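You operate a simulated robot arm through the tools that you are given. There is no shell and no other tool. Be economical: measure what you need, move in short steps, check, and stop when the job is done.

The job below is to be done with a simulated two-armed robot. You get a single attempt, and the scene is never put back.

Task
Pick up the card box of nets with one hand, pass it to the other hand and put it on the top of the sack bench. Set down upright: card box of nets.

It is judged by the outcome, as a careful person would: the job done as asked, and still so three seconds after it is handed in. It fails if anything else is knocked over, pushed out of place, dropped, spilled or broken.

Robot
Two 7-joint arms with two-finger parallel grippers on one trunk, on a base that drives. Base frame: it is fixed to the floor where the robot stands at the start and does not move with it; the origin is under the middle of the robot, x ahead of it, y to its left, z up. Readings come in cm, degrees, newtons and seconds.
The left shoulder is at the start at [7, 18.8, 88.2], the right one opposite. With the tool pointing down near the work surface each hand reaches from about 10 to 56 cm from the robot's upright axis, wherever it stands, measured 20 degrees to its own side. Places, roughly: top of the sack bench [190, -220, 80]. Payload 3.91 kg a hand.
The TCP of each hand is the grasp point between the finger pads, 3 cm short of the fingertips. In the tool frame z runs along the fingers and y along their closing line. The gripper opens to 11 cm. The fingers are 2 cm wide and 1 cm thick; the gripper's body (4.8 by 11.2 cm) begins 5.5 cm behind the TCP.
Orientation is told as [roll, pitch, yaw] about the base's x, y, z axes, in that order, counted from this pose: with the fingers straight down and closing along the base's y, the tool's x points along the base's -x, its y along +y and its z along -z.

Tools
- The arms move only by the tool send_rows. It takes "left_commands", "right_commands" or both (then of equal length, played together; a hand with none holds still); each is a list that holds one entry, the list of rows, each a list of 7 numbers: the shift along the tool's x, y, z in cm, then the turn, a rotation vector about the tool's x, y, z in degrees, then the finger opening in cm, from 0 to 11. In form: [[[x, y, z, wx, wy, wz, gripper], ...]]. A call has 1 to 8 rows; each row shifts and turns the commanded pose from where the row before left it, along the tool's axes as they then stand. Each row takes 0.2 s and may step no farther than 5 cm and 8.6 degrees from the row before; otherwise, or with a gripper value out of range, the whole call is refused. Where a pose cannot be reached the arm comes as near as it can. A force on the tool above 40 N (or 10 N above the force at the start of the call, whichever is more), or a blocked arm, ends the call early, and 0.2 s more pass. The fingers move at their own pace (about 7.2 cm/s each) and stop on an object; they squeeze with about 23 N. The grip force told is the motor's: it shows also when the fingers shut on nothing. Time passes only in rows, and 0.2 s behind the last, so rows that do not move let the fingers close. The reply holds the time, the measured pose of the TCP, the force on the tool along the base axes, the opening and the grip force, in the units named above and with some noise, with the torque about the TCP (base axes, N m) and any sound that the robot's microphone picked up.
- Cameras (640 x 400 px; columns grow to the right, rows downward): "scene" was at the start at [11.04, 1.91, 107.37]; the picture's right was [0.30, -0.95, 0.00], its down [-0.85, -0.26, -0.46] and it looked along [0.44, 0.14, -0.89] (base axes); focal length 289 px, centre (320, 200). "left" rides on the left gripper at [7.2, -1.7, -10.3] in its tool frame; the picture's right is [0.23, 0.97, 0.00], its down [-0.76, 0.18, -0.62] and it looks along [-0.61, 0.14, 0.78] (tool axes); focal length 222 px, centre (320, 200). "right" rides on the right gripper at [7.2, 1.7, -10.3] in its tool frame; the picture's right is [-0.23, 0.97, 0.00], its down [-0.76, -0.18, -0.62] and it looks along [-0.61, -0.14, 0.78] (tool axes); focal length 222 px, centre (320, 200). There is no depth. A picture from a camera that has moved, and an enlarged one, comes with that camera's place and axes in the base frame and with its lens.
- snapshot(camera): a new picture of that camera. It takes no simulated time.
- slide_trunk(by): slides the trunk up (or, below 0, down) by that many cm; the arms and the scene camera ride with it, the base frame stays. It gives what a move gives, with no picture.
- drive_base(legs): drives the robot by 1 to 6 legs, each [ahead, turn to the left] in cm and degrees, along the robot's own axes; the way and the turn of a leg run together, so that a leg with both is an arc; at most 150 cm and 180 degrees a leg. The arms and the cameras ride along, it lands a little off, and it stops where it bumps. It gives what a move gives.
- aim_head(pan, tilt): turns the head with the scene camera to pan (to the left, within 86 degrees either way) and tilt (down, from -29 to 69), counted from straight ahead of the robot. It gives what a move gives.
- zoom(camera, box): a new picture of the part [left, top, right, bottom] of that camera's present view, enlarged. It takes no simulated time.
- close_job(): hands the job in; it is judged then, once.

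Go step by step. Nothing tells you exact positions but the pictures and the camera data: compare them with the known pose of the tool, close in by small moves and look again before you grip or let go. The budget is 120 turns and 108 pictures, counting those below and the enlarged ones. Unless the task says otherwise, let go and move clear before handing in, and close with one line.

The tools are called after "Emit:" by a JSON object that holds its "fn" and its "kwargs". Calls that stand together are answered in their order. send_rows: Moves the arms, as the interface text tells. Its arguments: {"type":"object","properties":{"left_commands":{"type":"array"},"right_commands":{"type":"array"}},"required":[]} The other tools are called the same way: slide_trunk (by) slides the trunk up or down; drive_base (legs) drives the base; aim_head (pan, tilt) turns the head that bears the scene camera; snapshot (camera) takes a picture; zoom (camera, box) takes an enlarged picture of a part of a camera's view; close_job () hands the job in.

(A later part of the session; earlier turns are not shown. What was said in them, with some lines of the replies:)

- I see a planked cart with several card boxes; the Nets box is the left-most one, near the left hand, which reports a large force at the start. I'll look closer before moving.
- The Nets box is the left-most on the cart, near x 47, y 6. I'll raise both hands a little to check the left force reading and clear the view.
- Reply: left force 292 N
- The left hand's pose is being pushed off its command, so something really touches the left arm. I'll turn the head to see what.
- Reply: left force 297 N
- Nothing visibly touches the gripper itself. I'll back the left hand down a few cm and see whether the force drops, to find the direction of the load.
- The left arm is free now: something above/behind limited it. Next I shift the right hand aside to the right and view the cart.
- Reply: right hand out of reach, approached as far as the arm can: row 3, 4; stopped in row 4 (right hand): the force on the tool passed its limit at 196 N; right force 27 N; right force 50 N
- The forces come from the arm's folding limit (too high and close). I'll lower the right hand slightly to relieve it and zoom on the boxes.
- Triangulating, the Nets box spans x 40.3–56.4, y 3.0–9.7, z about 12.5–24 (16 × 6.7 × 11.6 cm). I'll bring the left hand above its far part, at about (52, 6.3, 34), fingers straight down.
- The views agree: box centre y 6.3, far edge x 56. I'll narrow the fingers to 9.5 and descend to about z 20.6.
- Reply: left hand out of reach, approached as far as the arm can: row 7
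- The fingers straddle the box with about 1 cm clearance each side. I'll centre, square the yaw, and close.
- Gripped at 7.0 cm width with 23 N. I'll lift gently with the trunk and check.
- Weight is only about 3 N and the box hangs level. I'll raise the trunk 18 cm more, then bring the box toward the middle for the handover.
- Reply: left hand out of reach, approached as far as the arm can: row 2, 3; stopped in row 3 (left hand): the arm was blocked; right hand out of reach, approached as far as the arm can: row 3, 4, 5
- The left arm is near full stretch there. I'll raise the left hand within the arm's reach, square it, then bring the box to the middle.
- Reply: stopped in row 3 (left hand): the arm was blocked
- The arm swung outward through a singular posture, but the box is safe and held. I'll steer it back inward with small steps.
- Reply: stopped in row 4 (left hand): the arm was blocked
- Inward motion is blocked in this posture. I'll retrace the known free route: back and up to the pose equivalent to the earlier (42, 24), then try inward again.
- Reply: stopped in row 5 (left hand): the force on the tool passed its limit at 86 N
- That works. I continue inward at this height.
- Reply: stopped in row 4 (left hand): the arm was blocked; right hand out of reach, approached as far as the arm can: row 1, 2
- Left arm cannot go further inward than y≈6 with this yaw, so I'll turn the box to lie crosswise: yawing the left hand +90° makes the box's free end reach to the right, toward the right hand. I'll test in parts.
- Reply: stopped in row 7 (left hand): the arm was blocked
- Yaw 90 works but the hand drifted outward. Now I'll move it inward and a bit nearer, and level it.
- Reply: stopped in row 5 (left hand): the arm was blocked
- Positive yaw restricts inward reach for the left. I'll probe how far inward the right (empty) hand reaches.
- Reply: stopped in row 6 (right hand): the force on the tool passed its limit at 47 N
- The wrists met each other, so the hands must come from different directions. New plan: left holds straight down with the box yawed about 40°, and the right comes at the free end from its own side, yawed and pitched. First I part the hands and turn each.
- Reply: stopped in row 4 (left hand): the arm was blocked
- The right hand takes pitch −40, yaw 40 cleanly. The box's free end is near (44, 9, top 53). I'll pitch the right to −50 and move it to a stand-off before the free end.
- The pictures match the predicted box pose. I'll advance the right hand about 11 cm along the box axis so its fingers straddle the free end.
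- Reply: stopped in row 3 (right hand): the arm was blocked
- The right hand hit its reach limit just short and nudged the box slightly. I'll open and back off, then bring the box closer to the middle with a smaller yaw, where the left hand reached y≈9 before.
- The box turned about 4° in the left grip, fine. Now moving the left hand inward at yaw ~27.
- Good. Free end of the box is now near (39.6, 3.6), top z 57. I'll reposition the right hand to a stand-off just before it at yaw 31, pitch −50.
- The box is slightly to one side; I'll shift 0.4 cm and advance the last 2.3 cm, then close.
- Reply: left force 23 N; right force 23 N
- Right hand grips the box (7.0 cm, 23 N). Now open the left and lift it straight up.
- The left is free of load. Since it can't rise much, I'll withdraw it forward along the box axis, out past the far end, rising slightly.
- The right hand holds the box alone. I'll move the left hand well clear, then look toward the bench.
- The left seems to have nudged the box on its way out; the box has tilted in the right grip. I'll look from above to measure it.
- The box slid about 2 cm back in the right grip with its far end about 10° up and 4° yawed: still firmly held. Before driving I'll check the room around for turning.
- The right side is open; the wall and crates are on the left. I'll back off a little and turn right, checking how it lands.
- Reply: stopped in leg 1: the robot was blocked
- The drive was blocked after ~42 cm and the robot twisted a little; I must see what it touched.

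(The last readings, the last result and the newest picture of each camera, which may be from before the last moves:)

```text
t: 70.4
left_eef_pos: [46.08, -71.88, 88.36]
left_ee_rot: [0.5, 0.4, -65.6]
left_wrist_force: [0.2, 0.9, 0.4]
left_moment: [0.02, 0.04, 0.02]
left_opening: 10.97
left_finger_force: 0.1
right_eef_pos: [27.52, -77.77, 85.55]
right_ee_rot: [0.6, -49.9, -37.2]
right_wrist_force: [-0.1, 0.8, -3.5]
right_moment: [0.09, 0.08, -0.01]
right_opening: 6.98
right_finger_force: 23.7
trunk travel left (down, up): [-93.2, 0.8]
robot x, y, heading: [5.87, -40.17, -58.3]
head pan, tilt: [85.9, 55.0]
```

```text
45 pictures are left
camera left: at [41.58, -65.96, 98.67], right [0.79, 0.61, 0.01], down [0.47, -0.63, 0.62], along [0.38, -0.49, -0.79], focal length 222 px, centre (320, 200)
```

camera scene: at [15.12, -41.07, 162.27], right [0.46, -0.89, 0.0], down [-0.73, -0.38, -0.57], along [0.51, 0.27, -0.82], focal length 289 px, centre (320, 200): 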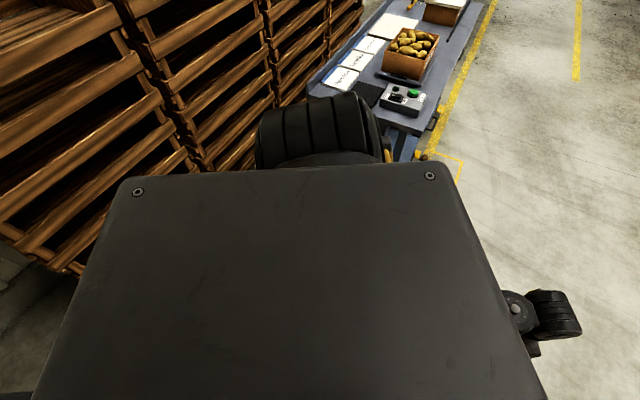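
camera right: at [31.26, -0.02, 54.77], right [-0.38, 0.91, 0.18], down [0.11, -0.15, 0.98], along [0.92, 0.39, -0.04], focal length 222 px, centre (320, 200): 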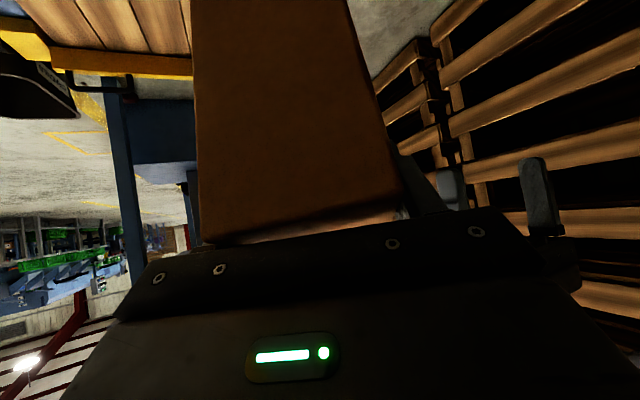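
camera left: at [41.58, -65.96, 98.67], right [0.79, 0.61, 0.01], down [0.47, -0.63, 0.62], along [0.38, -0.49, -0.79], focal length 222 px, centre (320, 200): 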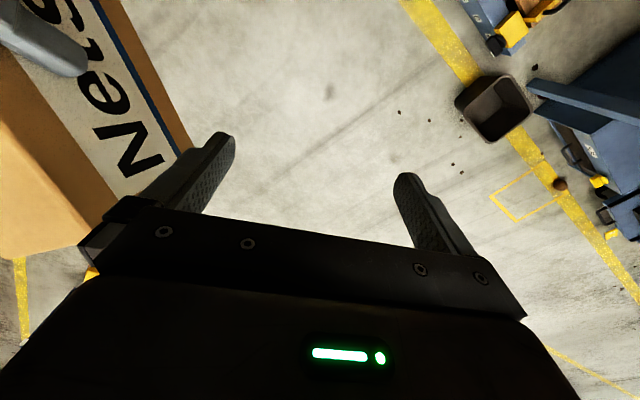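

The base's left side touched the cart's near-right corner (about 37, −30); the cart's far corner and handle appear unmoved. I'll reverse slightly away from it, turn right and go well around.

Emit:
{"fn": "drive_base", "kwargs": {"legs": [[-6, 0]]}}

Emit:
{"fn": "drive_base", "kwargs": {"legs": [[0, -55], [60, 0]]}}

```text
t: 71.4
left_eef_pos: [43.03, -66.76, 88.16]
left_ee_rot: [0.4, 0.6, -65.4]
left_wrist_force: [-0.4, -0.2, -0.7]
left_moment: [0.07, 0.0, -0.03]
left_opening: 11.0
left_finger_force: 0.1
right_eef_pos: [24.53, -72.89, 85.47]
right_ee_rot: [0.6, -49.8, -37.3]
right_wrist_force: [-1.1, 0.9, -2.1]
right_moment: [0.07, 0.07, 0.02]
right_opening: 6.99
right_finger_force: 23.1
trunk travel left (down, up): [-93.2, 0.8]
robot x, y, heading: [2.84, -34.91, -58.4]
head pan, tilt: [85.9, 55.0]
```

```text
t: 77.3
left_eef_pos: [-25.18, -141.35, 88.33]
left_ee_rot: [0.4, 0.4, -121.4]
left_wrist_force: [0.5, 0.4, -0.7]
left_moment: [0.02, 0.02, 0.02]
left_opening: 11.0
left_finger_force: 0.1
right_eef_pos: [-40.52, -129.3, 85.61]
right_ee_rot: [0.5, -50.0, -93.1]
right_wrist_force: [0.2, 0.1, -2.4]
right_moment: [0.07, -0.02, -0.04]
right_opening: 7.0
right_finger_force: 22.8
trunk travel left (down, up): [-93.2, 0.8]
robot x, y, heading: [-21.25, -90.46, -114.1]
head pan, tilt: [85.9, 55.0]
```

Clear of the cart. I'll look back at it from here to check it is undisturbed, then turn toward the bench.

Emit:
{"fn": "drive_base", "kwargs": {"legs": [[0, 105]]}}

Emit:
{"fn": "aim_head", "kwargs": {"pan": 50, "tilt": 40}}

Emit:
{"fn": "snapshot", "kwargs": {"camera": "scene"}}

```text
t: 82.0
left_eef_pos: [28.76, -82.65, 88.29]
left_ee_rot: [0.4, 0.4, -18.3]
left_wrist_force: [0.4, -1.1, 0.3]
left_moment: [0.03, -0.03, 0.01]
left_opening: 10.99
left_finger_force: 0.1
right_eef_pos: [20.64, -100.26, 85.66]
right_ee_rot: [0.5, -50.0, 9.9]
right_wrist_force: [-0.4, -0.2, -2.0]
right_moment: [-0.02, 0.08, 0.0]
right_opening: 6.98
right_finger_force: 22.8
trunk travel left (down, up): [-93.2, 0.8]
robot x, y, heading: [-21.82, -90.71, -11.1]
head pan, tilt: [85.9, 55.0]
```

```text
t: 83.0
left_eef_pos: [28.8, -82.84, 88.3]
left_ee_rot: [0.4, 0.4, -18.4]
left_wrist_force: [0.6, 0.3, 0.9]
left_moment: [-0.02, 0.01, -0.06]
left_opening: 11.01
left_finger_force: 0.1
right_eef_pos: [20.65, -100.26, 85.51]
right_ee_rot: [0.5, -50.1, 10.0]
right_wrist_force: [-0.1, 0.4, -2.4]
right_moment: [-0.02, 0.09, -0.01]
right_opening: 7.0
right_finger_force: 23.1
trunk travel left (down, up): [-93.2, 0.8]
robot x, y, heading: [-21.3, -90.61, -11.0]
head pan, tilt: [50.0, 40.0]
```

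```text
44 pictures are left
camera scene: at [-10.03, -86.13, 164.34], right [0.63, -0.78, 0.0], down [-0.5, -0.41, -0.77], along [0.59, 0.48, -0.64], focal length 289 px, centre (320, 200)
```

scene: 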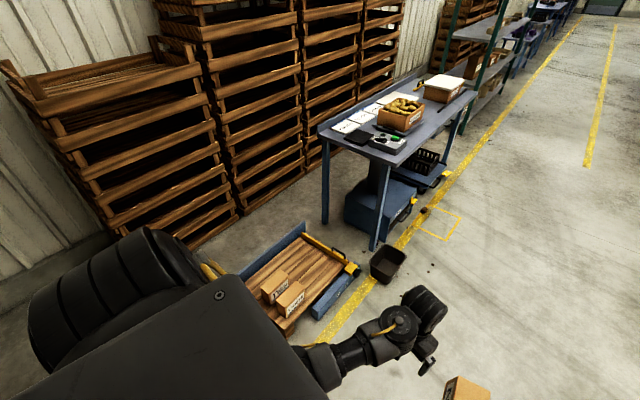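

The cart stands as before, aligned and with its boxes. Now driving to in front of the bench.

Emit:
{"fn": "drive_base", "kwargs": {"legs": [[0, 3], [100, 0], [90, 0], [0, -82]]}}

Emit:
{"fn": "aim_head", "kwargs": {"pan": 0, "tilt": 40}}

Emit:
{"fn": "snapshot", "kwargs": {"camera": "scene"}}

```text
t: 96.6
left_eef_pos: [183.72, -165.02, 88.33]
left_ee_rot: [0.5, 0.5, -98.8]
left_wrist_force: [0.2, 0.3, 0.6]
left_moment: [0.02, -0.01, -0.02]
left_opening: 10.97
left_finger_force: 0.0
right_eef_pos: [165.0, -159.99, 85.57]
right_ee_rot: [0.5, -50.1, -70.7]
right_wrist_force: [0.3, -0.4, -2.9]
right_moment: [0.1, 0.04, 0.0]
right_opening: 6.97
right_finger_force: 23.0
trunk travel left (down, up): [-93.2, 0.8]
robot x, y, heading: [167.9, -116.02, -91.4]
head pan, tilt: [50.0, 40.0]
```

```text
t: 97.8
left_eef_pos: [183.69, -165.16, 88.36]
left_ee_rot: [0.4, 0.4, -98.8]
left_wrist_force: [0.0, -0.6, -0.1]
left_moment: [0.01, 0.0, -0.02]
left_opening: 10.99
left_finger_force: 0.1
right_eef_pos: [165.16, -159.86, 85.54]
right_ee_rot: [0.5, -50.0, -70.6]
right_wrist_force: [-0.5, -0.4, -2.2]
right_moment: [0.12, 0.11, 0.02]
right_opening: 6.98
right_finger_force: 22.4
trunk travel left (down, up): [-93.2, 0.8]
robot x, y, heading: [167.59, -116.6, -91.5]
head pan, tilt: [0.0, 40.0]
```

```text
43 pictures are left
camera scene: at [167.31, -130.25, 164.34], right [-1.0, 0.03, 0.0], down [0.02, 0.64, -0.77], along [-0.02, -0.77, -0.64], focal length 289 px, centre (320, 200)
```

scene: 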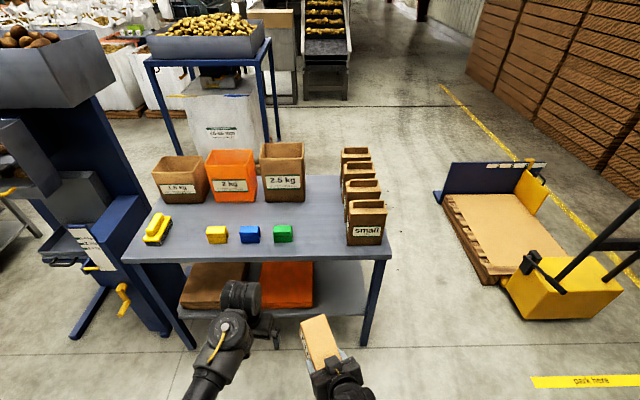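

The bench top is z 80, x 139–238, front edge y −199. There is a free strip x 156–176 between the green block and the "small" bags, so I'll put the box at x≈166, y −202 to −218, lengthwise in depth. First I tuck the left hand back and outward.

Emit:
{"fn": "send_rows", "kwargs": {"left_commands": [[[1, 2.5, 1, 0, 0, 0, 11], [2, 2.5, 1, 0, 0, 0, 11], [2, 2.5, 1, 0, 0, 0, 11], [2, 2.5, 0.5, 0, 0, 0, 11], [2, 2.5, 0, 0, 0, 0, 11], [2, 2.5, 0, 0, 0, 0, 11], [2, 2, 0, 0, 0, 0, 11]]]}}

Emit:
{"fn": "drive_base", "kwargs": {"legs": [[0, -19]]}}

Emit:
{"fn": "send_rows", "kwargs": {"right_commands": [[[0, 0, 0, 0, 5, 0, 4], [0, 0, 0, 0, 5, 0, 4]]]}}

Emit:
{"fn": "snapshot", "kwargs": {"camera": "right"}}

Emit:
{"fn": "aim_head", "kwargs": {"pan": 5, "tilt": 60}}

Emit:
{"fn": "snapshot", "kwargs": {"camera": "scene"}}

```text
t: 99.4
left_eef_pos: [202.44, -154.71, 85.08]
left_ee_rot: [0.5, 0.3, -98.9]
left_wrist_force: [-0.4, -0.1, -0.1]
left_moment: [0.01, -0.04, -0.03]
left_opening: 11.02
left_finger_force: 0.1
right_eef_pos: [165.18, -159.92, 85.65]
right_ee_rot: [0.4, -50.0, -70.6]
right_wrist_force: [-0.2, 0.6, -2.8]
right_moment: [0.06, 0.04, 0.03]
right_opening: 6.99
right_finger_force: 23.2
trunk travel left (down, up): [-93.2, 0.8]
robot x, y, heading: [167.23, -116.72, -91.5]
head pan, tilt: [0.0, 40.0]
```

```text
t: 100.8
left_eef_pos: [188.17, -164.22, 84.99]
left_ee_rot: [0.4, 0.3, -117.9]
left_wrist_force: [-0.2, 0.8, -0.6]
left_moment: [-0.03, 0.04, 0.03]
left_opening: 11.02
left_finger_force: 0.1
right_eef_pos: [151.04, -156.64, 85.69]
right_ee_rot: [0.6, -49.9, -89.6]
right_wrist_force: [-0.2, -0.2, -2.8]
right_moment: [0.07, -0.04, 0.0]
right_opening: 6.97
right_finger_force: 22.9
trunk travel left (down, up): [-93.2, 0.8]
robot x, y, heading: [167.18, -116.55, -110.3]
head pan, tilt: [0.0, 40.0]
```

```text
t: 101.4
left_eef_pos: [188.19, -164.1, 85.12]
left_ee_rot: [0.4, 0.4, -117.8]
left_wrist_force: [0.2, -0.3, 0.0]
left_moment: [0.01, -0.01, -0.03]
left_opening: 10.99
left_finger_force: 0.1
right_eef_pos: [151.2, -156.78, 85.51]
right_ee_rot: [0.5, -39.8, -89.4]
right_wrist_force: [0.3, -0.2, -2.7]
right_moment: [0.11, -0.01, 0.0]
right_opening: 6.99
right_finger_force: 23.0
trunk travel left (down, up): [-93.2, 0.8]
robot x, y, heading: [167.45, -116.55, -110.5]
head pan, tilt: [0.0, 40.0]
```

```text
42 pictures are left
camera right: at [152.6, -144.6, 88.87], right [0.98, -0.16, 0.15], down [-0.18, -0.19, 0.97], along [-0.13, -0.97, -0.21], focal length 222 px, centre (320, 200)
```

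right: 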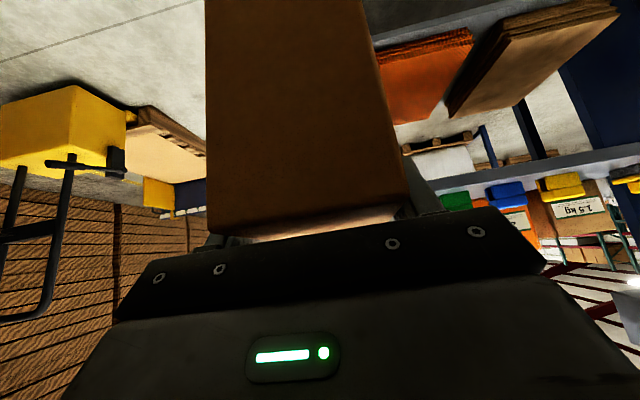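

```text
t: 102.2
left_eef_pos: [188.22, -164.1, 85.12]
left_ee_rot: [0.4, 0.5, -117.9]
left_wrist_force: [-0.2, 0.3, 0.0]
left_moment: [0.01, -0.02, 0.0]
left_opening: 11.03
left_finger_force: 0.0
right_eef_pos: [151.1, -156.69, 85.56]
right_ee_rot: [0.4, -40.0, -89.5]
right_wrist_force: [-0.2, 0.2, -3.2]
right_moment: [0.11, 0.01, 0.0]
right_opening: 7.01
right_finger_force: 23.2
trunk travel left (down, up): [-93.2, 0.8]
robot x, y, heading: [167.66, -116.8, -110.7]
head pan, tilt: [5.0, 60.0]
```

```text
41 pictures are left
camera scene: at [164.1, -127.83, 161.67], right [-0.96, 0.27, 0.0], down [0.23, 0.83, -0.5], along [-0.13, -0.48, -0.87], focal length 289 px, centre (320, 200)
```

scene: 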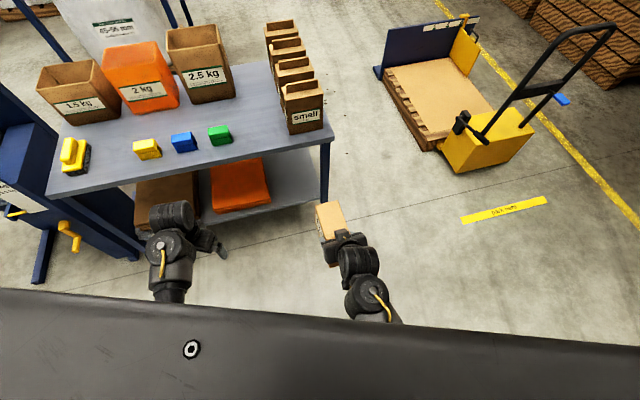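

Emit:
{"fn": "zoom", "kwargs": {"camera": "scene", "box": [300, 190, 380, 250]}}

Emit:
{"fn": "snapshot", "kwargs": {"camera": "left"}}

```text
6.67 times, centred on (340, 220) of scene
camera zoom: at [164.1, -127.83, 161.67], right [-0.96, 0.27, 0.0], down [0.23, 0.83, -0.5], along [-0.13, -0.48, -0.87], focal length 1926 px, centre (187, 67)
```

zoom: 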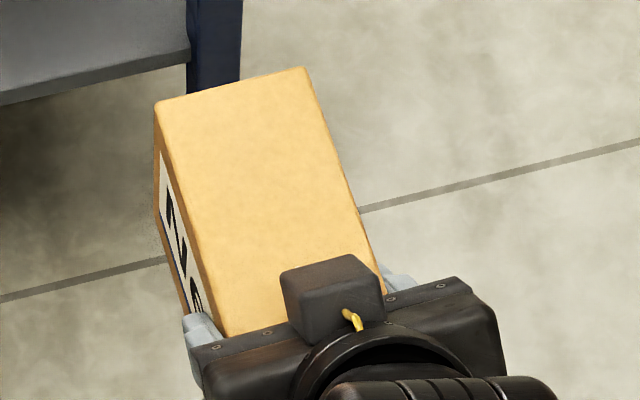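

```text
39 pictures are left
camera left: at [190.12, -156.83, 95.45], right [0.97, -0.25, 0.01], down [-0.21, -0.76, 0.62], along [-0.15, -0.6, -0.79], focal length 222 px, centre (320, 200)
```

left: 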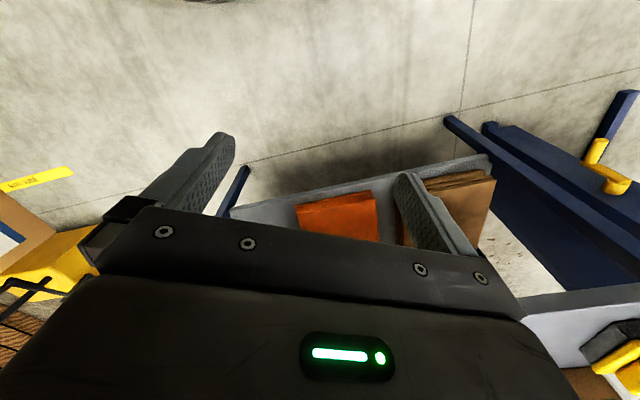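

The box is level to within a few degrees and yaw-aligned with the bench depth. I need its bottom above z 80, so I raise the right hand about 6.5 cm and extend it 4 cm, with 3° up.

Emit:
{"fn": "send_rows", "kwargs": {"right_commands": [[[-1.81, 0, -0.6, 0, -1.5, 0, 4], [-1.81, 0, -0.6, 0, -1.5, 0, 4], [-1.81, 0, -0.6, 0, 0, 0, 4], [-1.81, 0, -0.6, 0, 0, 0, 4]]]}}

```text
t: 103.2
left_eef_pos: [188.13, -164.09, 85.01]
left_ee_rot: [0.5, 0.5, -117.9]
left_wrist_force: [-1.1, 1.2, -0.5]
left_moment: [0.03, 0.01, 0.02]
left_opening: 11.01
left_finger_force: 0.1
right_eef_pos: [151.19, -160.51, 92.24]
right_ee_rot: [0.4, -43.0, -89.5]
right_wrist_force: [0.8, 0.0, -2.7]
right_moment: [0.09, -0.02, 0.01]
right_opening: 6.97
right_finger_force: 23.3
trunk travel left (down, up): [-93.2, 0.8]
robot x, y, heading: [167.44, -116.9, -110.5]
head pan, tilt: [5.0, 60.0]
```

Reachable. I'll extend the right 5 cm more and pull the left hand back so it won't come over the bench's blocks.

Emit:
{"fn": "send_rows", "kwargs": {"right_commands": [[[-1.83, 0, 1.7, 0, 0, 0, 4], [-1.83, 0, 1.7, 0, 0, 0, 4]]]}}

Emit:
{"fn": "send_rows", "kwargs": {"left_commands": [[[2.3, -1.22, 0.6, 0, 0, 0, 11], [2.3, -1.22, 0.6, 0, 0, 0, 11], [2.3, -1.22, 0.6, 0, 0, 0, 11], [2.3, -1.22, 0.6, 0, 0, 0, 11], [2.3, -1.22, 0.6, 0, 0, 0, 11]]]}}

```text
t: 104.0
left_eef_pos: [188.16, -164.03, 85.01]
left_ee_rot: [0.4, 0.3, -118.0]
left_wrist_force: [-1.1, -0.5, -0.4]
left_moment: [-0.02, 0.0, 0.0]
left_opening: 11.0
left_finger_force: 0.1
right_eef_pos: [149.5, -163.75, 90.43]
right_ee_rot: [-2.1, -41.1, -87.8]
right_wrist_force: [0.4, -0.6, -3.7]
right_moment: [0.1, -0.04, 0.02]
right_opening: 6.96
right_finger_force: 22.4
trunk travel left (down, up): [-93.2, 0.8]
robot x, y, heading: [167.68, -116.93, -110.4]
head pan, tilt: [5.0, 60.0]
stopped in row 2 (right hand): the arm was blocked; the commanded pose is now the measured one
```

```text
t: 105.2
left_eef_pos: [188.22, -151.07, 82.09]
left_ee_rot: [0.6, 0.2, -117.9]
left_wrist_force: [0.2, 0.3, 0.7]
left_moment: [-0.02, 0.03, -0.02]
left_opening: 10.99
left_finger_force: 0.1
right_eef_pos: [149.73, -163.81, 90.5]
right_ee_rot: [-2.0, -41.2, -87.8]
right_wrist_force: [-0.3, 0.1, -2.8]
right_moment: [0.11, -0.01, -0.01]
right_opening: 6.99
right_finger_force: 22.6
trunk travel left (down, up): [-93.2, 0.8]
robot x, y, heading: [167.64, -116.68, -110.4]
head pan, tilt: [5.0, 60.0]
```

The right arm is at its inward limit, so I go back to the good pose and use the base for the rest. First I move the base sideways to about x 200, keeping the final heading −110.

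Emit:
{"fn": "send_rows", "kwargs": {"right_commands": [[[0, 0, -1.5, -0.45, -1, 0.65, 4], [0, 0, -1.5, -0.45, -1, 0.65, 4]]]}}

Emit:
{"fn": "drive_base", "kwargs": {"legs": [[0, 110], [32, 0], [0, -110]]}}

Emit:
{"fn": "aim_head", "kwargs": {"pan": 0, "tilt": 50}}

Emit:
{"fn": "snapshot", "kwargs": {"camera": "scene"}}

```text
t: 105.8
left_eef_pos: [188.3, -150.9, 82.24]
left_ee_rot: [0.4, 0.4, -117.9]
left_wrist_force: [0.0, 0.5, 0.6]
left_moment: [-0.04, -0.03, -0.01]
left_opening: 10.97
left_finger_force: 0.0
right_eef_pos: [150.01, -161.85, 92.91]
right_ee_rot: [0.4, -43.3, -89.7]
right_wrist_force: [-1.1, 0.2, -3.1]
right_moment: [0.09, -0.02, -0.02]
right_opening: 6.99
right_finger_force: 23.4
trunk travel left (down, up): [-93.2, 0.8]
robot x, y, heading: [167.67, -116.6, -110.6]
head pan, tilt: [5.0, 60.0]
```

```text
t: 117.1
left_eef_pos: [220.06, -152.24, 82.0]
left_ee_rot: [0.4, 0.4, -118.2]
left_wrist_force: [-0.5, -0.2, 0.0]
left_moment: [0.0, -0.02, -0.03]
left_opening: 10.98
left_finger_force: 0.1
right_eef_pos: [181.52, -163.02, 93.02]
right_ee_rot: [0.1, -43.3, -90.0]
right_wrist_force: [0.5, 0.6, -2.2]
right_moment: [0.09, -0.01, 0.0]
right_opening: 6.99
right_finger_force: 22.9
trunk travel left (down, up): [-93.2, 0.8]
robot x, y, heading: [199.5, -117.97, -110.8]
head pan, tilt: [5.0, 60.0]
```

```text
t: 117.8
left_eef_pos: [220.06, -152.25, 82.0]
left_ee_rot: [0.4, 0.5, -118.3]
left_wrist_force: [-0.8, -0.7, -0.9]
left_moment: [0.02, 0.01, -0.01]
left_opening: 10.98
left_finger_force: 0.0
right_eef_pos: [181.67, -162.96, 92.76]
right_ee_rot: [0.2, -43.3, -90.0]
right_wrist_force: [-0.6, -0.1, -2.4]
right_moment: [0.11, 0.02, 0.01]
right_opening: 6.98
right_finger_force: 22.6
trunk travel left (down, up): [-93.2, 0.8]
robot x, y, heading: [199.73, -118.25, -110.7]
head pan, tilt: [0.0, 50.0]
```

```text
38 pictures are left
camera scene: at [195.16, -129.79, 162.92], right [-0.93, 0.36, 0.0], down [0.27, 0.72, -0.64], along [-0.23, -0.6, -0.77], focal length 289 px, centre (320, 200)
```

scene: 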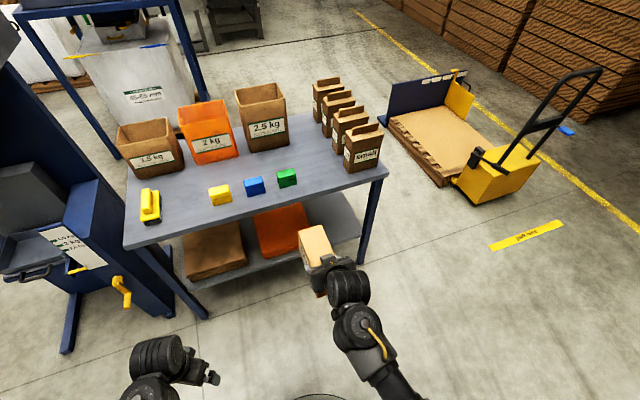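

Positions agree (strip x 156–176, front edge y≈−198). I'll pull the left hand back further and advance 30 cm, then check.

Emit:
{"fn": "send_rows", "kwargs": {"left_commands": [[[2.1, -1.1, 0, 0, 0, 0, 11], [2.1, -1.1, 0, 0, 0, 0, 11], [2.1, -1.1, 0, 0, 0, 0, 11]]]}}

Emit:
{"fn": "drive_base", "kwargs": {"legs": [[30, 0]]}}

Emit:
{"fn": "aim_head", "kwargs": {"pan": 5, "tilt": 60}}

Emit:
{"fn": "snapshot", "kwargs": {"camera": "scene"}}

Emit:
{"fn": "snapshot", "kwargs": {"camera": "right"}}

```text
t: 118.6
left_eef_pos: [220.12, -145.08, 82.16]
left_ee_rot: [0.5, 0.4, -118.2]
left_wrist_force: [0.7, 0.6, -1.0]
left_moment: [-0.02, 0.01, 0.01]
left_opening: 11.0
left_finger_force: 0.0
right_eef_pos: [181.53, -162.9, 92.91]
right_ee_rot: [0.3, -43.3, -90.0]
right_wrist_force: [-0.2, 0.4, -3.9]
right_moment: [0.09, -0.03, 0.0]
right_opening: 6.98
right_finger_force: 23.0
trunk travel left (down, up): [-93.2, 0.8]
robot x, y, heading: [199.36, -117.67, -110.8]
head pan, tilt: [0.0, 50.0]
```

```text
t: 120.7
left_eef_pos: [209.21, -173.82, 82.17]
left_ee_rot: [0.4, 0.4, -118.2]
left_wrist_force: [-0.7, -0.6, 0.0]
left_moment: [0.01, -0.04, 0.0]
left_opening: 10.97
left_finger_force: 0.1
right_eef_pos: [170.64, -191.56, 92.95]
right_ee_rot: [0.1, -43.3, -89.9]
right_wrist_force: [-1.2, -0.7, -3.3]
right_moment: [0.1, 0.0, -0.02]
right_opening: 6.98
right_finger_force: 22.9
trunk travel left (down, up): [-93.2, 0.8]
robot x, y, heading: [188.68, -146.53, -110.8]
head pan, tilt: [0.0, 50.0]
```

```text
t: 121.4
left_eef_pos: [209.18, -173.88, 82.08]
left_ee_rot: [0.5, 0.5, -118.2]
left_wrist_force: [0.0, -0.6, 0.0]
left_moment: [-0.02, -0.02, -0.01]
left_opening: 11.01
left_finger_force: 0.0
right_eef_pos: [170.54, -191.65, 92.68]
right_ee_rot: [0.3, -43.2, -90.1]
right_wrist_force: [-0.4, -0.7, -2.7]
right_moment: [0.09, 0.02, -0.01]
right_opening: 6.99
right_finger_force: 23.2
trunk travel left (down, up): [-93.2, 0.8]
robot x, y, heading: [188.74, -146.59, -111.1]
head pan, tilt: [5.0, 60.0]
```

```text
37 pictures are left
camera scene: at [185.05, -157.92, 161.66], right [-0.96, 0.27, 0.0], down [0.24, 0.83, -0.5], along [-0.14, -0.48, -0.87], focal length 289 px, centre (320, 200)
```

scene: 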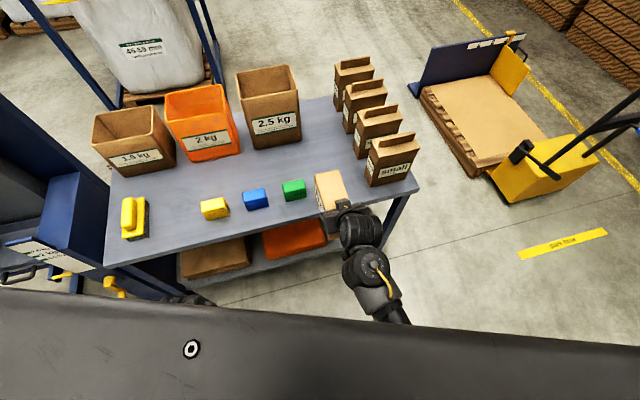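

```text
36 pictures are left
camera right: at [172.2, -179.53, 95.44], right [0.97, -0.16, 0.16], down [-0.18, -0.13, 0.98], along [-0.14, -0.98, -0.15], focal length 222 px, centre (320, 200)
```

right: 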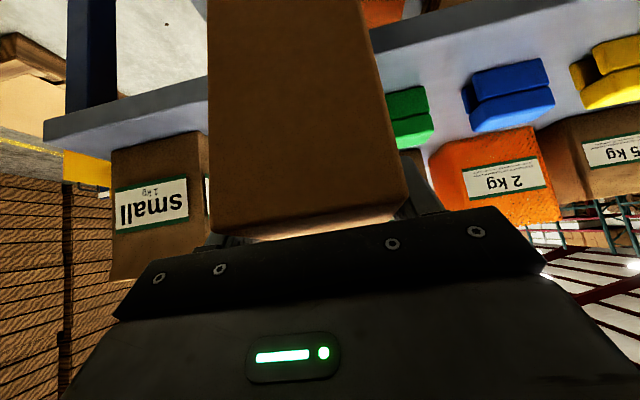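

Everything is clear. I'll advance the last 14.5 cm.

Emit:
{"fn": "drive_base", "kwargs": {"legs": [[14.5, 0]]}}

Emit:
{"fn": "snapshot", "kwargs": {"camera": "scene"}}

Emit:
{"fn": "snapshot", "kwargs": {"camera": "right"}}

```text
t: 122.8
left_eef_pos: [203.97, -187.42, 82.05]
left_ee_rot: [0.4, 0.4, -118.1]
left_wrist_force: [-0.7, 0.3, 1.0]
left_moment: [-0.02, 0.01, 0.01]
left_opening: 11.02
left_finger_force: 0.0
right_eef_pos: [165.57, -205.24, 92.78]
right_ee_rot: [0.2, -43.3, -89.9]
right_wrist_force: [0.2, 0.7, -3.2]
right_moment: [0.1, -0.01, 0.01]
right_opening: 6.99
right_finger_force: 23.3
trunk travel left (down, up): [-93.2, 0.8]
robot x, y, heading: [183.33, -160.45, -110.7]
head pan, tilt: [5.0, 60.0]
```

```text
35 pictures are left
camera scene: at [180.0, -171.26, 161.69], right [-0.96, 0.27, 0.0], down [0.24, 0.83, -0.5], along [-0.14, -0.48, -0.87], focal length 289 px, centre (320, 200)
```

scene: 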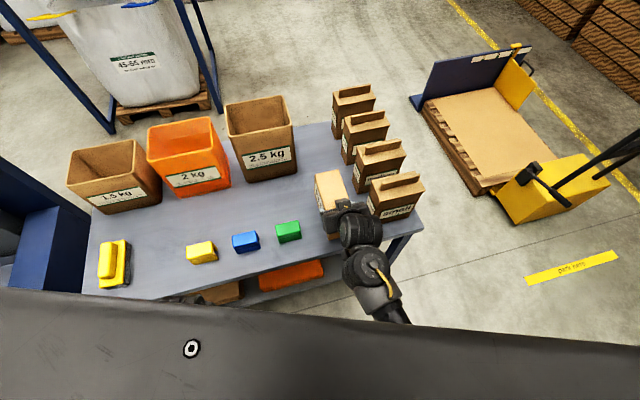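

```text
34 pictures are left
camera right: at [167.15, -193.02, 95.52], right [0.97, -0.16, 0.16], down [-0.18, -0.13, 0.98], along [-0.14, -0.98, -0.15], focal length 222 px, centre (320, 200)
```

right: 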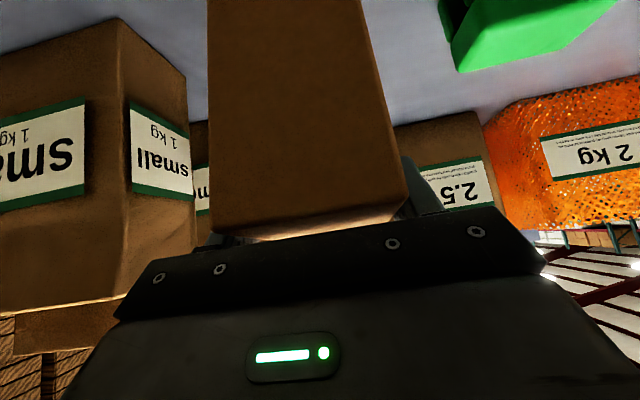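

Emit:
{"fn": "zoom", "kwargs": {"camera": "scene", "box": [290, 150, 390, 260]}}

```text
3.64 times, centred on (340, 205) of scene
camera zoom: at [180.0, -171.26, 161.69], right [-0.96, 0.27, 0.0], down [0.24, 0.83, -0.5], along [-0.14, -0.48, -0.87], focal length 1050 px, centre (247, 182)
```

zoom: 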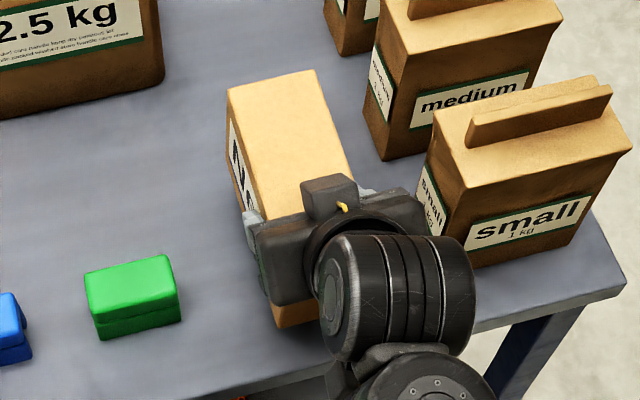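

Good clearances. I'll shift 1 cm away from the bags and lower 2.2 cm first.

Emit:
{"fn": "send_rows", "kwargs": {"right_commands": [[[0, 0.5, 0, 0, 0, 0, 4], [0.5, 0.5, 0.53, 0, 0, 0, 4], [0.5, 0, 0.53, 0, 0, 0, 4], [0.5, 0, 0.53, 0, 0, 0, 4]]]}}

Emit:
{"fn": "snapshot", "kwargs": {"camera": "right"}}

Emit:
{"fn": "zoom", "kwargs": {"camera": "scene", "box": [290, 150, 390, 260]}}

```text
t: 123.8
left_eef_pos: [204.03, -187.49, 82.15]
left_ee_rot: [0.4, 0.4, -118.1]
left_wrist_force: [-0.2, 0.9, 0.9]
left_moment: [0.02, -0.07, -0.01]
left_opening: 11.0
left_finger_force: 0.0
right_eef_pos: [166.52, -205.45, 90.55]
right_ee_rot: [0.2, -43.4, -89.8]
right_wrist_force: [-0.5, 0.6, -3.0]
right_moment: [0.1, -0.01, 0.04]
right_opening: 6.97
right_finger_force: 23.7
trunk travel left (down, up): [-93.2, 0.8]
robot x, y, heading: [183.54, -160.28, -111.0]
head pan, tilt: [5.0, 60.0]
```

```text
32 pictures are left
camera right: at [168.14, -193.07, 93.25], right [0.97, -0.16, 0.16], down [-0.18, -0.13, 0.98], along [-0.14, -0.98, -0.15], focal length 222 px, centre (320, 200)
```

right: 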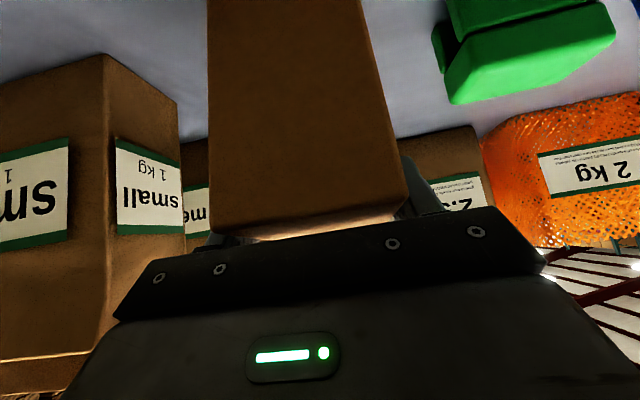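

```text
3.64 times, centred on (340, 205) of scene
camera zoom: at [179.95, -171.42, 161.67], right [-0.96, 0.27, 0.0], down [0.24, 0.83, -0.5], along [-0.14, -0.48, -0.87], focal length 1050 px, centre (247, 182)
```

zoom: 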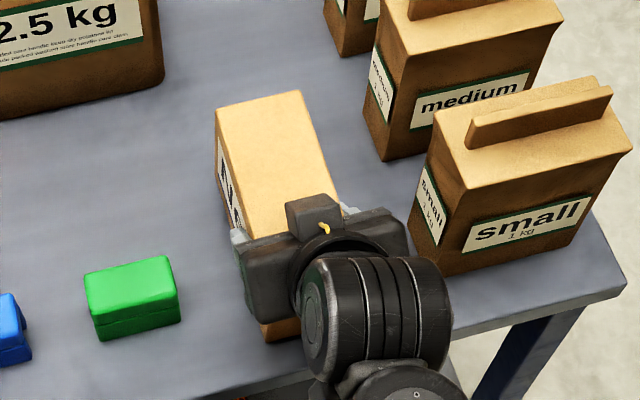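

Emit:
{"fn": "send_rows", "kwargs": {"right_commands": [[[0.27, 0, 0.29, 0, 0, 0, 4], [0.2, 0, 0.22, 0, 0, 0, 4]]]}}

```text
t: 124.4
left_eef_pos: [204.0, -187.56, 81.95]
left_ee_rot: [0.5, 0.4, -118.1]
left_wrist_force: [-0.6, 0.1, 0.5]
left_moment: [0.01, 0.02, 0.02]
left_opening: 10.99
left_finger_force: 0.0
right_eef_pos: [166.48, -205.44, 90.02]
right_ee_rot: [0.2, -43.3, -89.9]
right_wrist_force: [-0.1, 0.4, 0.3]
right_moment: [0.23, 0.16, 0.0]
right_opening: 6.99
right_finger_force: 23.7
trunk travel left (down, up): [-93.2, 0.8]
robot x, y, heading: [183.01, -160.35, -110.7]
head pan, tilt: [5.0, 60.0]
```

First contact is at the near, bag-side bottom corner, so I'll level it by about 2.5° pitch and 2° roll, then lower a hair more.

Emit:
{"fn": "send_rows", "kwargs": {"right_commands": [[[0, 0, 0, 1.4, 2.5, -1.3, 4], [0.14, 0, 0.15, 0, 0, 0, 4], [0, 0, 0, 0, 0, 0, 4]]]}}

```text
t: 125.2
left_eef_pos: [203.98, -187.43, 82.04]
left_ee_rot: [0.4, 0.4, -118.0]
left_wrist_force: [0.2, -0.1, 0.3]
left_moment: [0.0, -0.01, 0.0]
left_opening: 11.03
left_finger_force: 0.1
right_eef_pos: [166.62, -205.48, 89.88]
right_ee_rot: [-2.4, -40.9, -88.2]
right_wrist_force: [1.2, -1.5, 10.8]
right_moment: [0.56, -0.57, -0.08]
right_opening: 7.01
right_finger_force: 22.9
trunk travel left (down, up): [-93.2, 0.8]
robot x, y, heading: [183.78, -160.53, -110.6]
head pan, tilt: [5.0, 60.0]
```

Emit:
{"fn": "send_rows", "kwargs": {"right_commands": [[[-0.27, 0, -0.3, -0.7, 2.5, 0.65, 4], [0, 0, 0, 0, 0, 0, 4]]]}}

Emit:
{"fn": "zoom", "kwargs": {"camera": "scene", "box": [290, 150, 390, 260]}}

Emit:
{"fn": "snapshot", "kwargs": {"camera": "right"}}

```text
t: 125.8
left_eef_pos: [203.87, -187.55, 82.02]
left_ee_rot: [0.5, 0.5, -118.1]
left_wrist_force: [0.4, -0.1, -0.3]
left_moment: [-0.03, 0.0, -0.01]
left_opening: 11.0
left_finger_force: 0.1
right_eef_pos: [166.5, -205.36, 89.98]
right_ee_rot: [-1.0, -38.1, -89.1]
right_wrist_force: [-1.0, -0.9, -2.8]
right_moment: [0.11, 0.0, 0.01]
right_opening: 6.98
right_finger_force: 23.0
trunk travel left (down, up): [-93.2, 0.8]
robot x, y, heading: [183.24, -160.14, -110.7]
head pan, tilt: [5.0, 60.0]
```

```text
3.64 times, centred on (340, 205) of scene
camera zoom: at [179.94, -171.44, 161.66], right [-0.96, 0.27, 0.0], down [0.24, 0.83, -0.5], along [-0.14, -0.48, -0.87], focal length 1050 px, centre (247, 182)
```

zoom: 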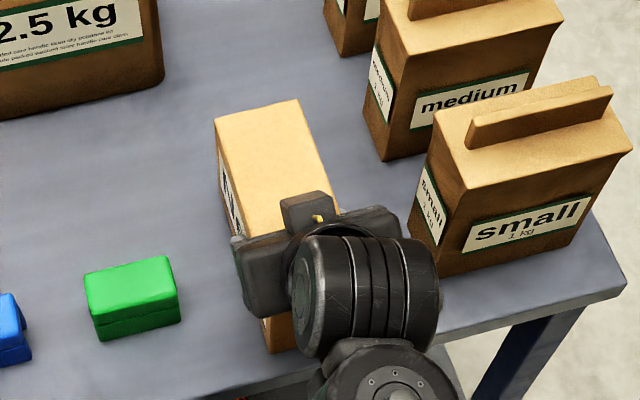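

```text
29 pictures are left
camera right: at [168.23, -193.27, 93.74], right [0.98, -0.17, 0.13], down [-0.16, -0.21, 0.96], along [-0.14, -0.96, -0.24], focal length 222 px, centre (320, 200)
```

right: 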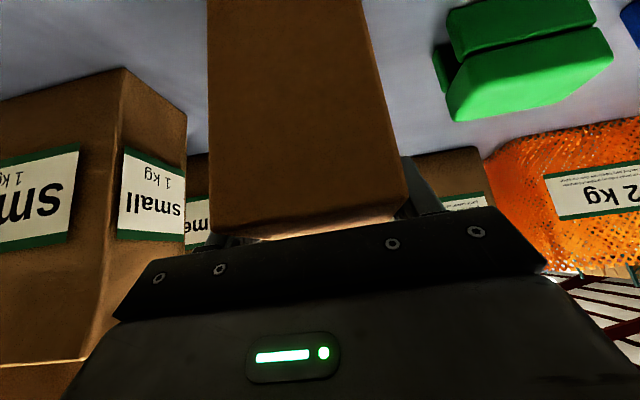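

Emit:
{"fn": "send_rows", "kwargs": {"right_commands": [[[0.19, 0, 0.23, 0, 0, 0, 4], [0.1, 0, 0.12, 0, 0, 0, 4], [0, 0, 0, 0, 0, 0, 4]]]}}

```text
t: 126.6
left_eef_pos: [204.04, -187.51, 82.03]
left_ee_rot: [0.4, 0.5, -118.2]
left_wrist_force: [0.0, 0.2, -0.5]
left_moment: [0.01, -0.01, -0.04]
left_opening: 10.99
left_finger_force: 0.0
right_eef_pos: [166.51, -205.38, 89.62]
right_ee_rot: [-1.0, -38.1, -89.2]
right_wrist_force: [-0.1, -0.3, -2.7]
right_moment: [0.11, 0.01, 0.03]
right_opening: 7.0
right_finger_force: 23.1
trunk travel left (down, up): [-93.2, 0.8]
robot x, y, heading: [183.43, -160.48, -110.7]
head pan, tilt: [5.0, 60.0]
```

Emit:
{"fn": "send_rows", "kwargs": {"right_commands": [[[0.12, 0, 0.16, 0, 0, 0, 4], [0.12, 0, 0.16, 0, 0, 0, 4], [0, 0, 0, 0, 0, 0, 4]]]}}

```text
t: 127.4
left_eef_pos: [203.98, -187.45, 82.18]
left_ee_rot: [0.4, 0.3, -118.1]
left_wrist_force: [0.3, -0.7, -0.7]
left_moment: [0.0, -0.01, 0.03]
left_opening: 10.97
left_finger_force: 0.1
right_eef_pos: [166.58, -205.44, 89.56]
right_ee_rot: [-0.9, -38.5, -89.1]
right_wrist_force: [-1.3, -4.1, 17.8]
right_moment: [0.31, -0.51, -0.09]
right_opening: 6.97
right_finger_force: 22.9
trunk travel left (down, up): [-93.2, 0.8]
robot x, y, heading: [183.37, -159.94, -110.6]
head pan, tilt: [5.0, 60.0]
```

Emit:
{"fn": "send_rows", "kwargs": {"right_commands": [[[-0.2, 0, -0.26, -0.5, 2.5, 0.4, 4], [0.06, 0, 0.09, 0, 0, 0, 4], [0, 0, 0, 0, 0, 0, 4]]]}}

```text
t: 128.2
left_eef_pos: [204.05, -187.53, 82.06]
left_ee_rot: [0.4, 0.3, -118.1]
left_wrist_force: [0.3, 0.5, -0.1]
left_moment: [0.02, 0.02, 0.0]
left_opening: 11.0
left_finger_force: 0.1
right_eef_pos: [166.33, -205.14, 89.27]
right_ee_rot: [-0.4, -35.4, -89.5]
right_wrist_force: [1.1, 2.8, 4.9]
right_moment: [0.01, -0.37, 0.06]
right_opening: 6.99
right_finger_force: 22.7
trunk travel left (down, up): [-93.2, 0.8]
robot x, y, heading: [183.36, -160.27, -110.8]
head pan, tilt: [5.0, 60.0]
```

Contact is now nearly level (far side just touching). A last 1° trim, then I open the right fingers slowly.

Emit:
{"fn": "send_rows", "kwargs": {"right_commands": [[[0, 0, 0, -0.4, -1, 0.4, 4], [0, 0, 0, 0, 0, 0, 4]]]}}

Emit:
{"fn": "send_rows", "kwargs": {"right_commands": [[[0, 0, 0, 0, 0, 0, 7.6], [0, 0, 0, 0, 0, 0, 8.4], [0, 0, 0, 0, 0, 0, 10], [0, 0, 0, 0, 0, 0, 10]]]}}

Emit:
{"fn": "zoom", "kwargs": {"camera": "scene", "box": [290, 150, 390, 260]}}

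Emit:
{"fn": "snapshot", "kwargs": {"camera": "right"}}

```text
t: 128.8
left_eef_pos: [204.06, -187.52, 82.03]
left_ee_rot: [0.3, 0.4, -118.1]
left_wrist_force: [0.6, 0.0, 0.4]
left_moment: [0.01, -0.03, 0.0]
left_opening: 11.02
left_finger_force: 0.0
right_eef_pos: [166.17, -205.53, 89.57]
right_ee_rot: [0.2, -36.8, -90.0]
right_wrist_force: [0.0, 0.5, -3.5]
right_moment: [0.08, -0.02, -0.03]
right_opening: 6.98
right_finger_force: 22.8
trunk travel left (down, up): [-93.2, 0.8]
robot x, y, heading: [183.83, -160.36, -110.8]
head pan, tilt: [5.0, 60.0]
```

```text
t: 129.8
left_eef_pos: [203.93, -187.53, 82.02]
left_ee_rot: [0.4, 0.5, -118.1]
left_wrist_force: [-0.2, 0.3, 1.1]
left_moment: [-0.02, 0.01, -0.01]
left_opening: 11.0
left_finger_force: 0.1
right_eef_pos: [166.39, -205.31, 89.39]
right_ee_rot: [0.3, -36.6, -90.0]
right_wrist_force: [-0.5, -0.2, -0.3]
right_moment: [0.0, 0.0, -0.04]
right_opening: 10.0
right_finger_force: 0.1
trunk travel left (down, up): [-93.2, 0.8]
robot x, y, heading: [183.6, -160.4, -111.0]
head pan, tilt: [5.0, 60.0]
```

```text
3.64 times, centred on (340, 205) of scene
camera zoom: at [179.93, -171.46, 161.67], right [-0.96, 0.27, 0.0], down [0.24, 0.83, -0.5], along [-0.14, -0.48, -0.87], focal length 1050 px, centre (247, 182)
```

zoom: 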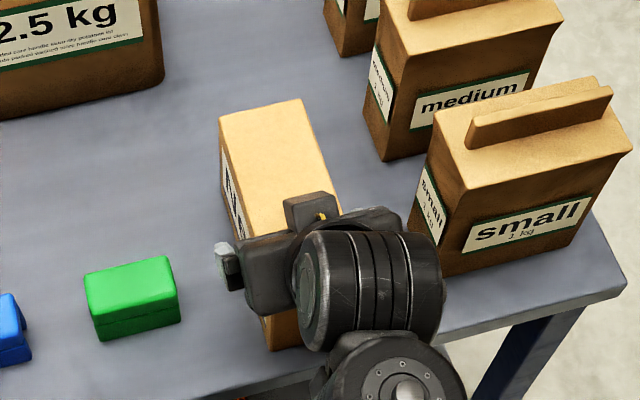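

```text
27 pictures are left
camera right: at [167.99, -193.44, 93.47], right [0.97, -0.18, 0.14], down [-0.18, -0.24, 0.95], along [-0.14, -0.95, -0.27], focal length 222 px, centre (320, 200)
```

right: 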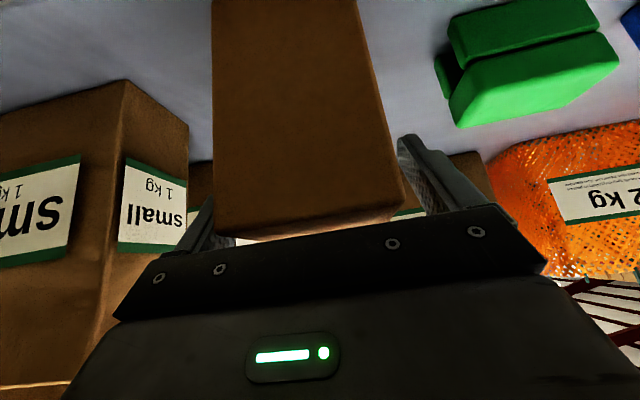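

The box stands on its own on the bench. I'll open fully and back the fingers straight out toward the robot, in small steps.

Emit:
{"fn": "send_rows", "kwargs": {"right_commands": [[[0, 0, 0, 0, 0, 0, 11], [0.8, 0, -0.6, 0, 0, 0, 11], [1.2, 0, -0.9, 0, 0, 0, 11], [1.2, 0, -0.9, 0, 0, 0, 11]]]}}

Emit:
{"fn": "snapshot", "kwargs": {"camera": "right"}}

```text
t: 130.8
left_eef_pos: [203.99, -187.39, 82.1]
left_ee_rot: [0.5, 0.4, -118.1]
left_wrist_force: [-0.4, -0.2, 0.5]
left_moment: [0.01, 0.02, -0.01]
left_opening: 10.99
left_finger_force: 0.2
right_eef_pos: [166.53, -201.36, 89.52]
right_ee_rot: [0.7, -36.8, -90.2]
right_wrist_force: [0.1, 0.3, 1.1]
right_moment: [0.01, -0.01, 0.01]
right_opening: 11.02
right_finger_force: 0.1
trunk travel left (down, up): [-93.2, 0.8]
robot x, y, heading: [183.62, -160.18, -111.0]
head pan, tilt: [5.0, 60.0]
```

```text
26 pictures are left
camera right: at [168.18, -189.5, 93.55], right [0.97, -0.18, 0.14], down [-0.19, -0.24, 0.95], along [-0.14, -0.95, -0.26], focal length 222 px, centre (320, 200)
```

right: 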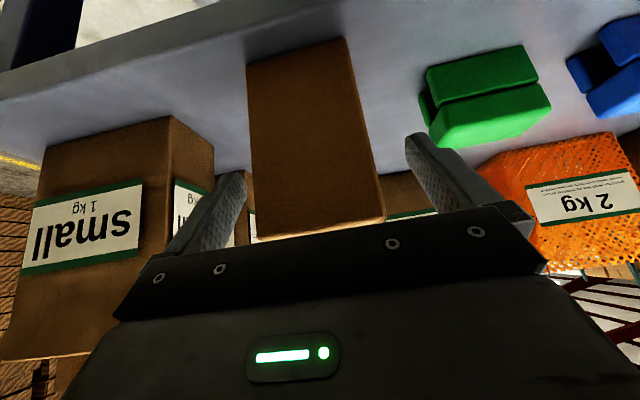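

Clean withdrawal; the box stands upright. A few more cm, then I back the base off.

Emit:
{"fn": "send_rows", "kwargs": {"right_commands": [[[1.2, 0, -0.9, 0, 0, 0, 11], [1.2, 0, -0.9, 0, 0, 0, 11], [1.2, 0, -0.9, 0, 0, 0, 11]]]}}

Emit:
{"fn": "drive_base", "kwargs": {"legs": [[-30, 0]]}}

Emit:
{"fn": "aim_head", "kwargs": {"pan": 5, "tilt": 45}}

Emit:
{"fn": "snapshot", "kwargs": {"camera": "scene"}}

```text
t: 131.6
left_eef_pos: [203.86, -187.57, 82.13]
left_ee_rot: [0.4, 0.4, -118.2]
left_wrist_force: [0.5, -0.7, 0.4]
left_moment: [0.02, -0.02, 0.01]
left_opening: 11.0
left_finger_force: 0.0
right_eef_pos: [166.49, -196.79, 89.4]
right_ee_rot: [0.5, -36.7, -90.2]
right_wrist_force: [0.5, -0.7, -0.2]
right_moment: [0.02, 0.01, -0.01]
right_opening: 11.0
right_finger_force: 0.1
trunk travel left (down, up): [-93.2, 0.8]
robot x, y, heading: [183.93, -160.14, -110.7]
head pan, tilt: [5.0, 60.0]
```

```text
t: 133.6
left_eef_pos: [214.46, -159.56, 82.02]
left_ee_rot: [0.5, 0.6, -118.4]
left_wrist_force: [-0.2, 0.5, 0.7]
left_moment: [-0.03, -0.03, 0.0]
left_opening: 11.03
left_finger_force: 0.0
right_eef_pos: [176.99, -168.68, 89.45]
right_ee_rot: [0.5, -36.7, -90.5]
right_wrist_force: [0.2, -0.2, -0.2]
right_moment: [0.02, 0.04, 0.0]
right_opening: 11.01
right_finger_force: 0.1
trunk travel left (down, up): [-93.2, 0.8]
robot x, y, heading: [194.49, -132.26, -111.1]
head pan, tilt: [5.0, 60.0]
```

```text
t: 134.4
left_eef_pos: [214.59, -159.51, 81.97]
left_ee_rot: [0.5, 0.4, -118.5]
left_wrist_force: [0.1, 0.7, -0.1]
left_moment: [0.02, -0.03, -0.01]
left_opening: 10.97
left_finger_force: 0.1
right_eef_pos: [177.04, -168.53, 89.44]
right_ee_rot: [0.5, -36.9, -90.5]
right_wrist_force: [-0.1, 0.8, -0.2]
right_moment: [0.0, -0.03, 0.01]
right_opening: 11.02
right_finger_force: 0.1
trunk travel left (down, up): [-93.2, 0.8]
robot x, y, heading: [194.23, -132.43, -111.2]
head pan, tilt: [5.0, 45.0]
```

```text
25 pictures are left
camera scene: at [190.24, -144.64, 163.62], right [-0.96, 0.28, 0.0], down [0.2, 0.68, -0.71], along [-0.2, -0.68, -0.71], focal length 289 px, centre (320, 200)
```

scene: 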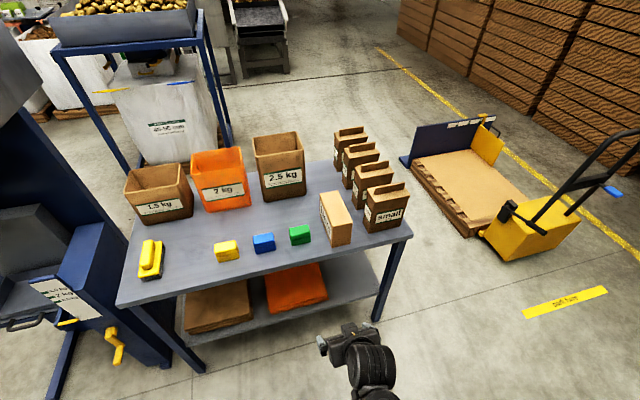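

The card box of nets stands upright on the bench, nothing else there has moved, and both hands are clear; I hand the job in.

Emit:
{"fn": "close_job", "kwargs": {}}

```text
The job is handed in.
```

The card box of nets was picked up with the left hand, passed to the right in mid-air, and now stands upright on top of the sack bench, with both hands clear. On the way out the base brushed the loading cart's corner and stopped; in the pictures I took afterwards the cart and the boxes on it looked undisturbed.
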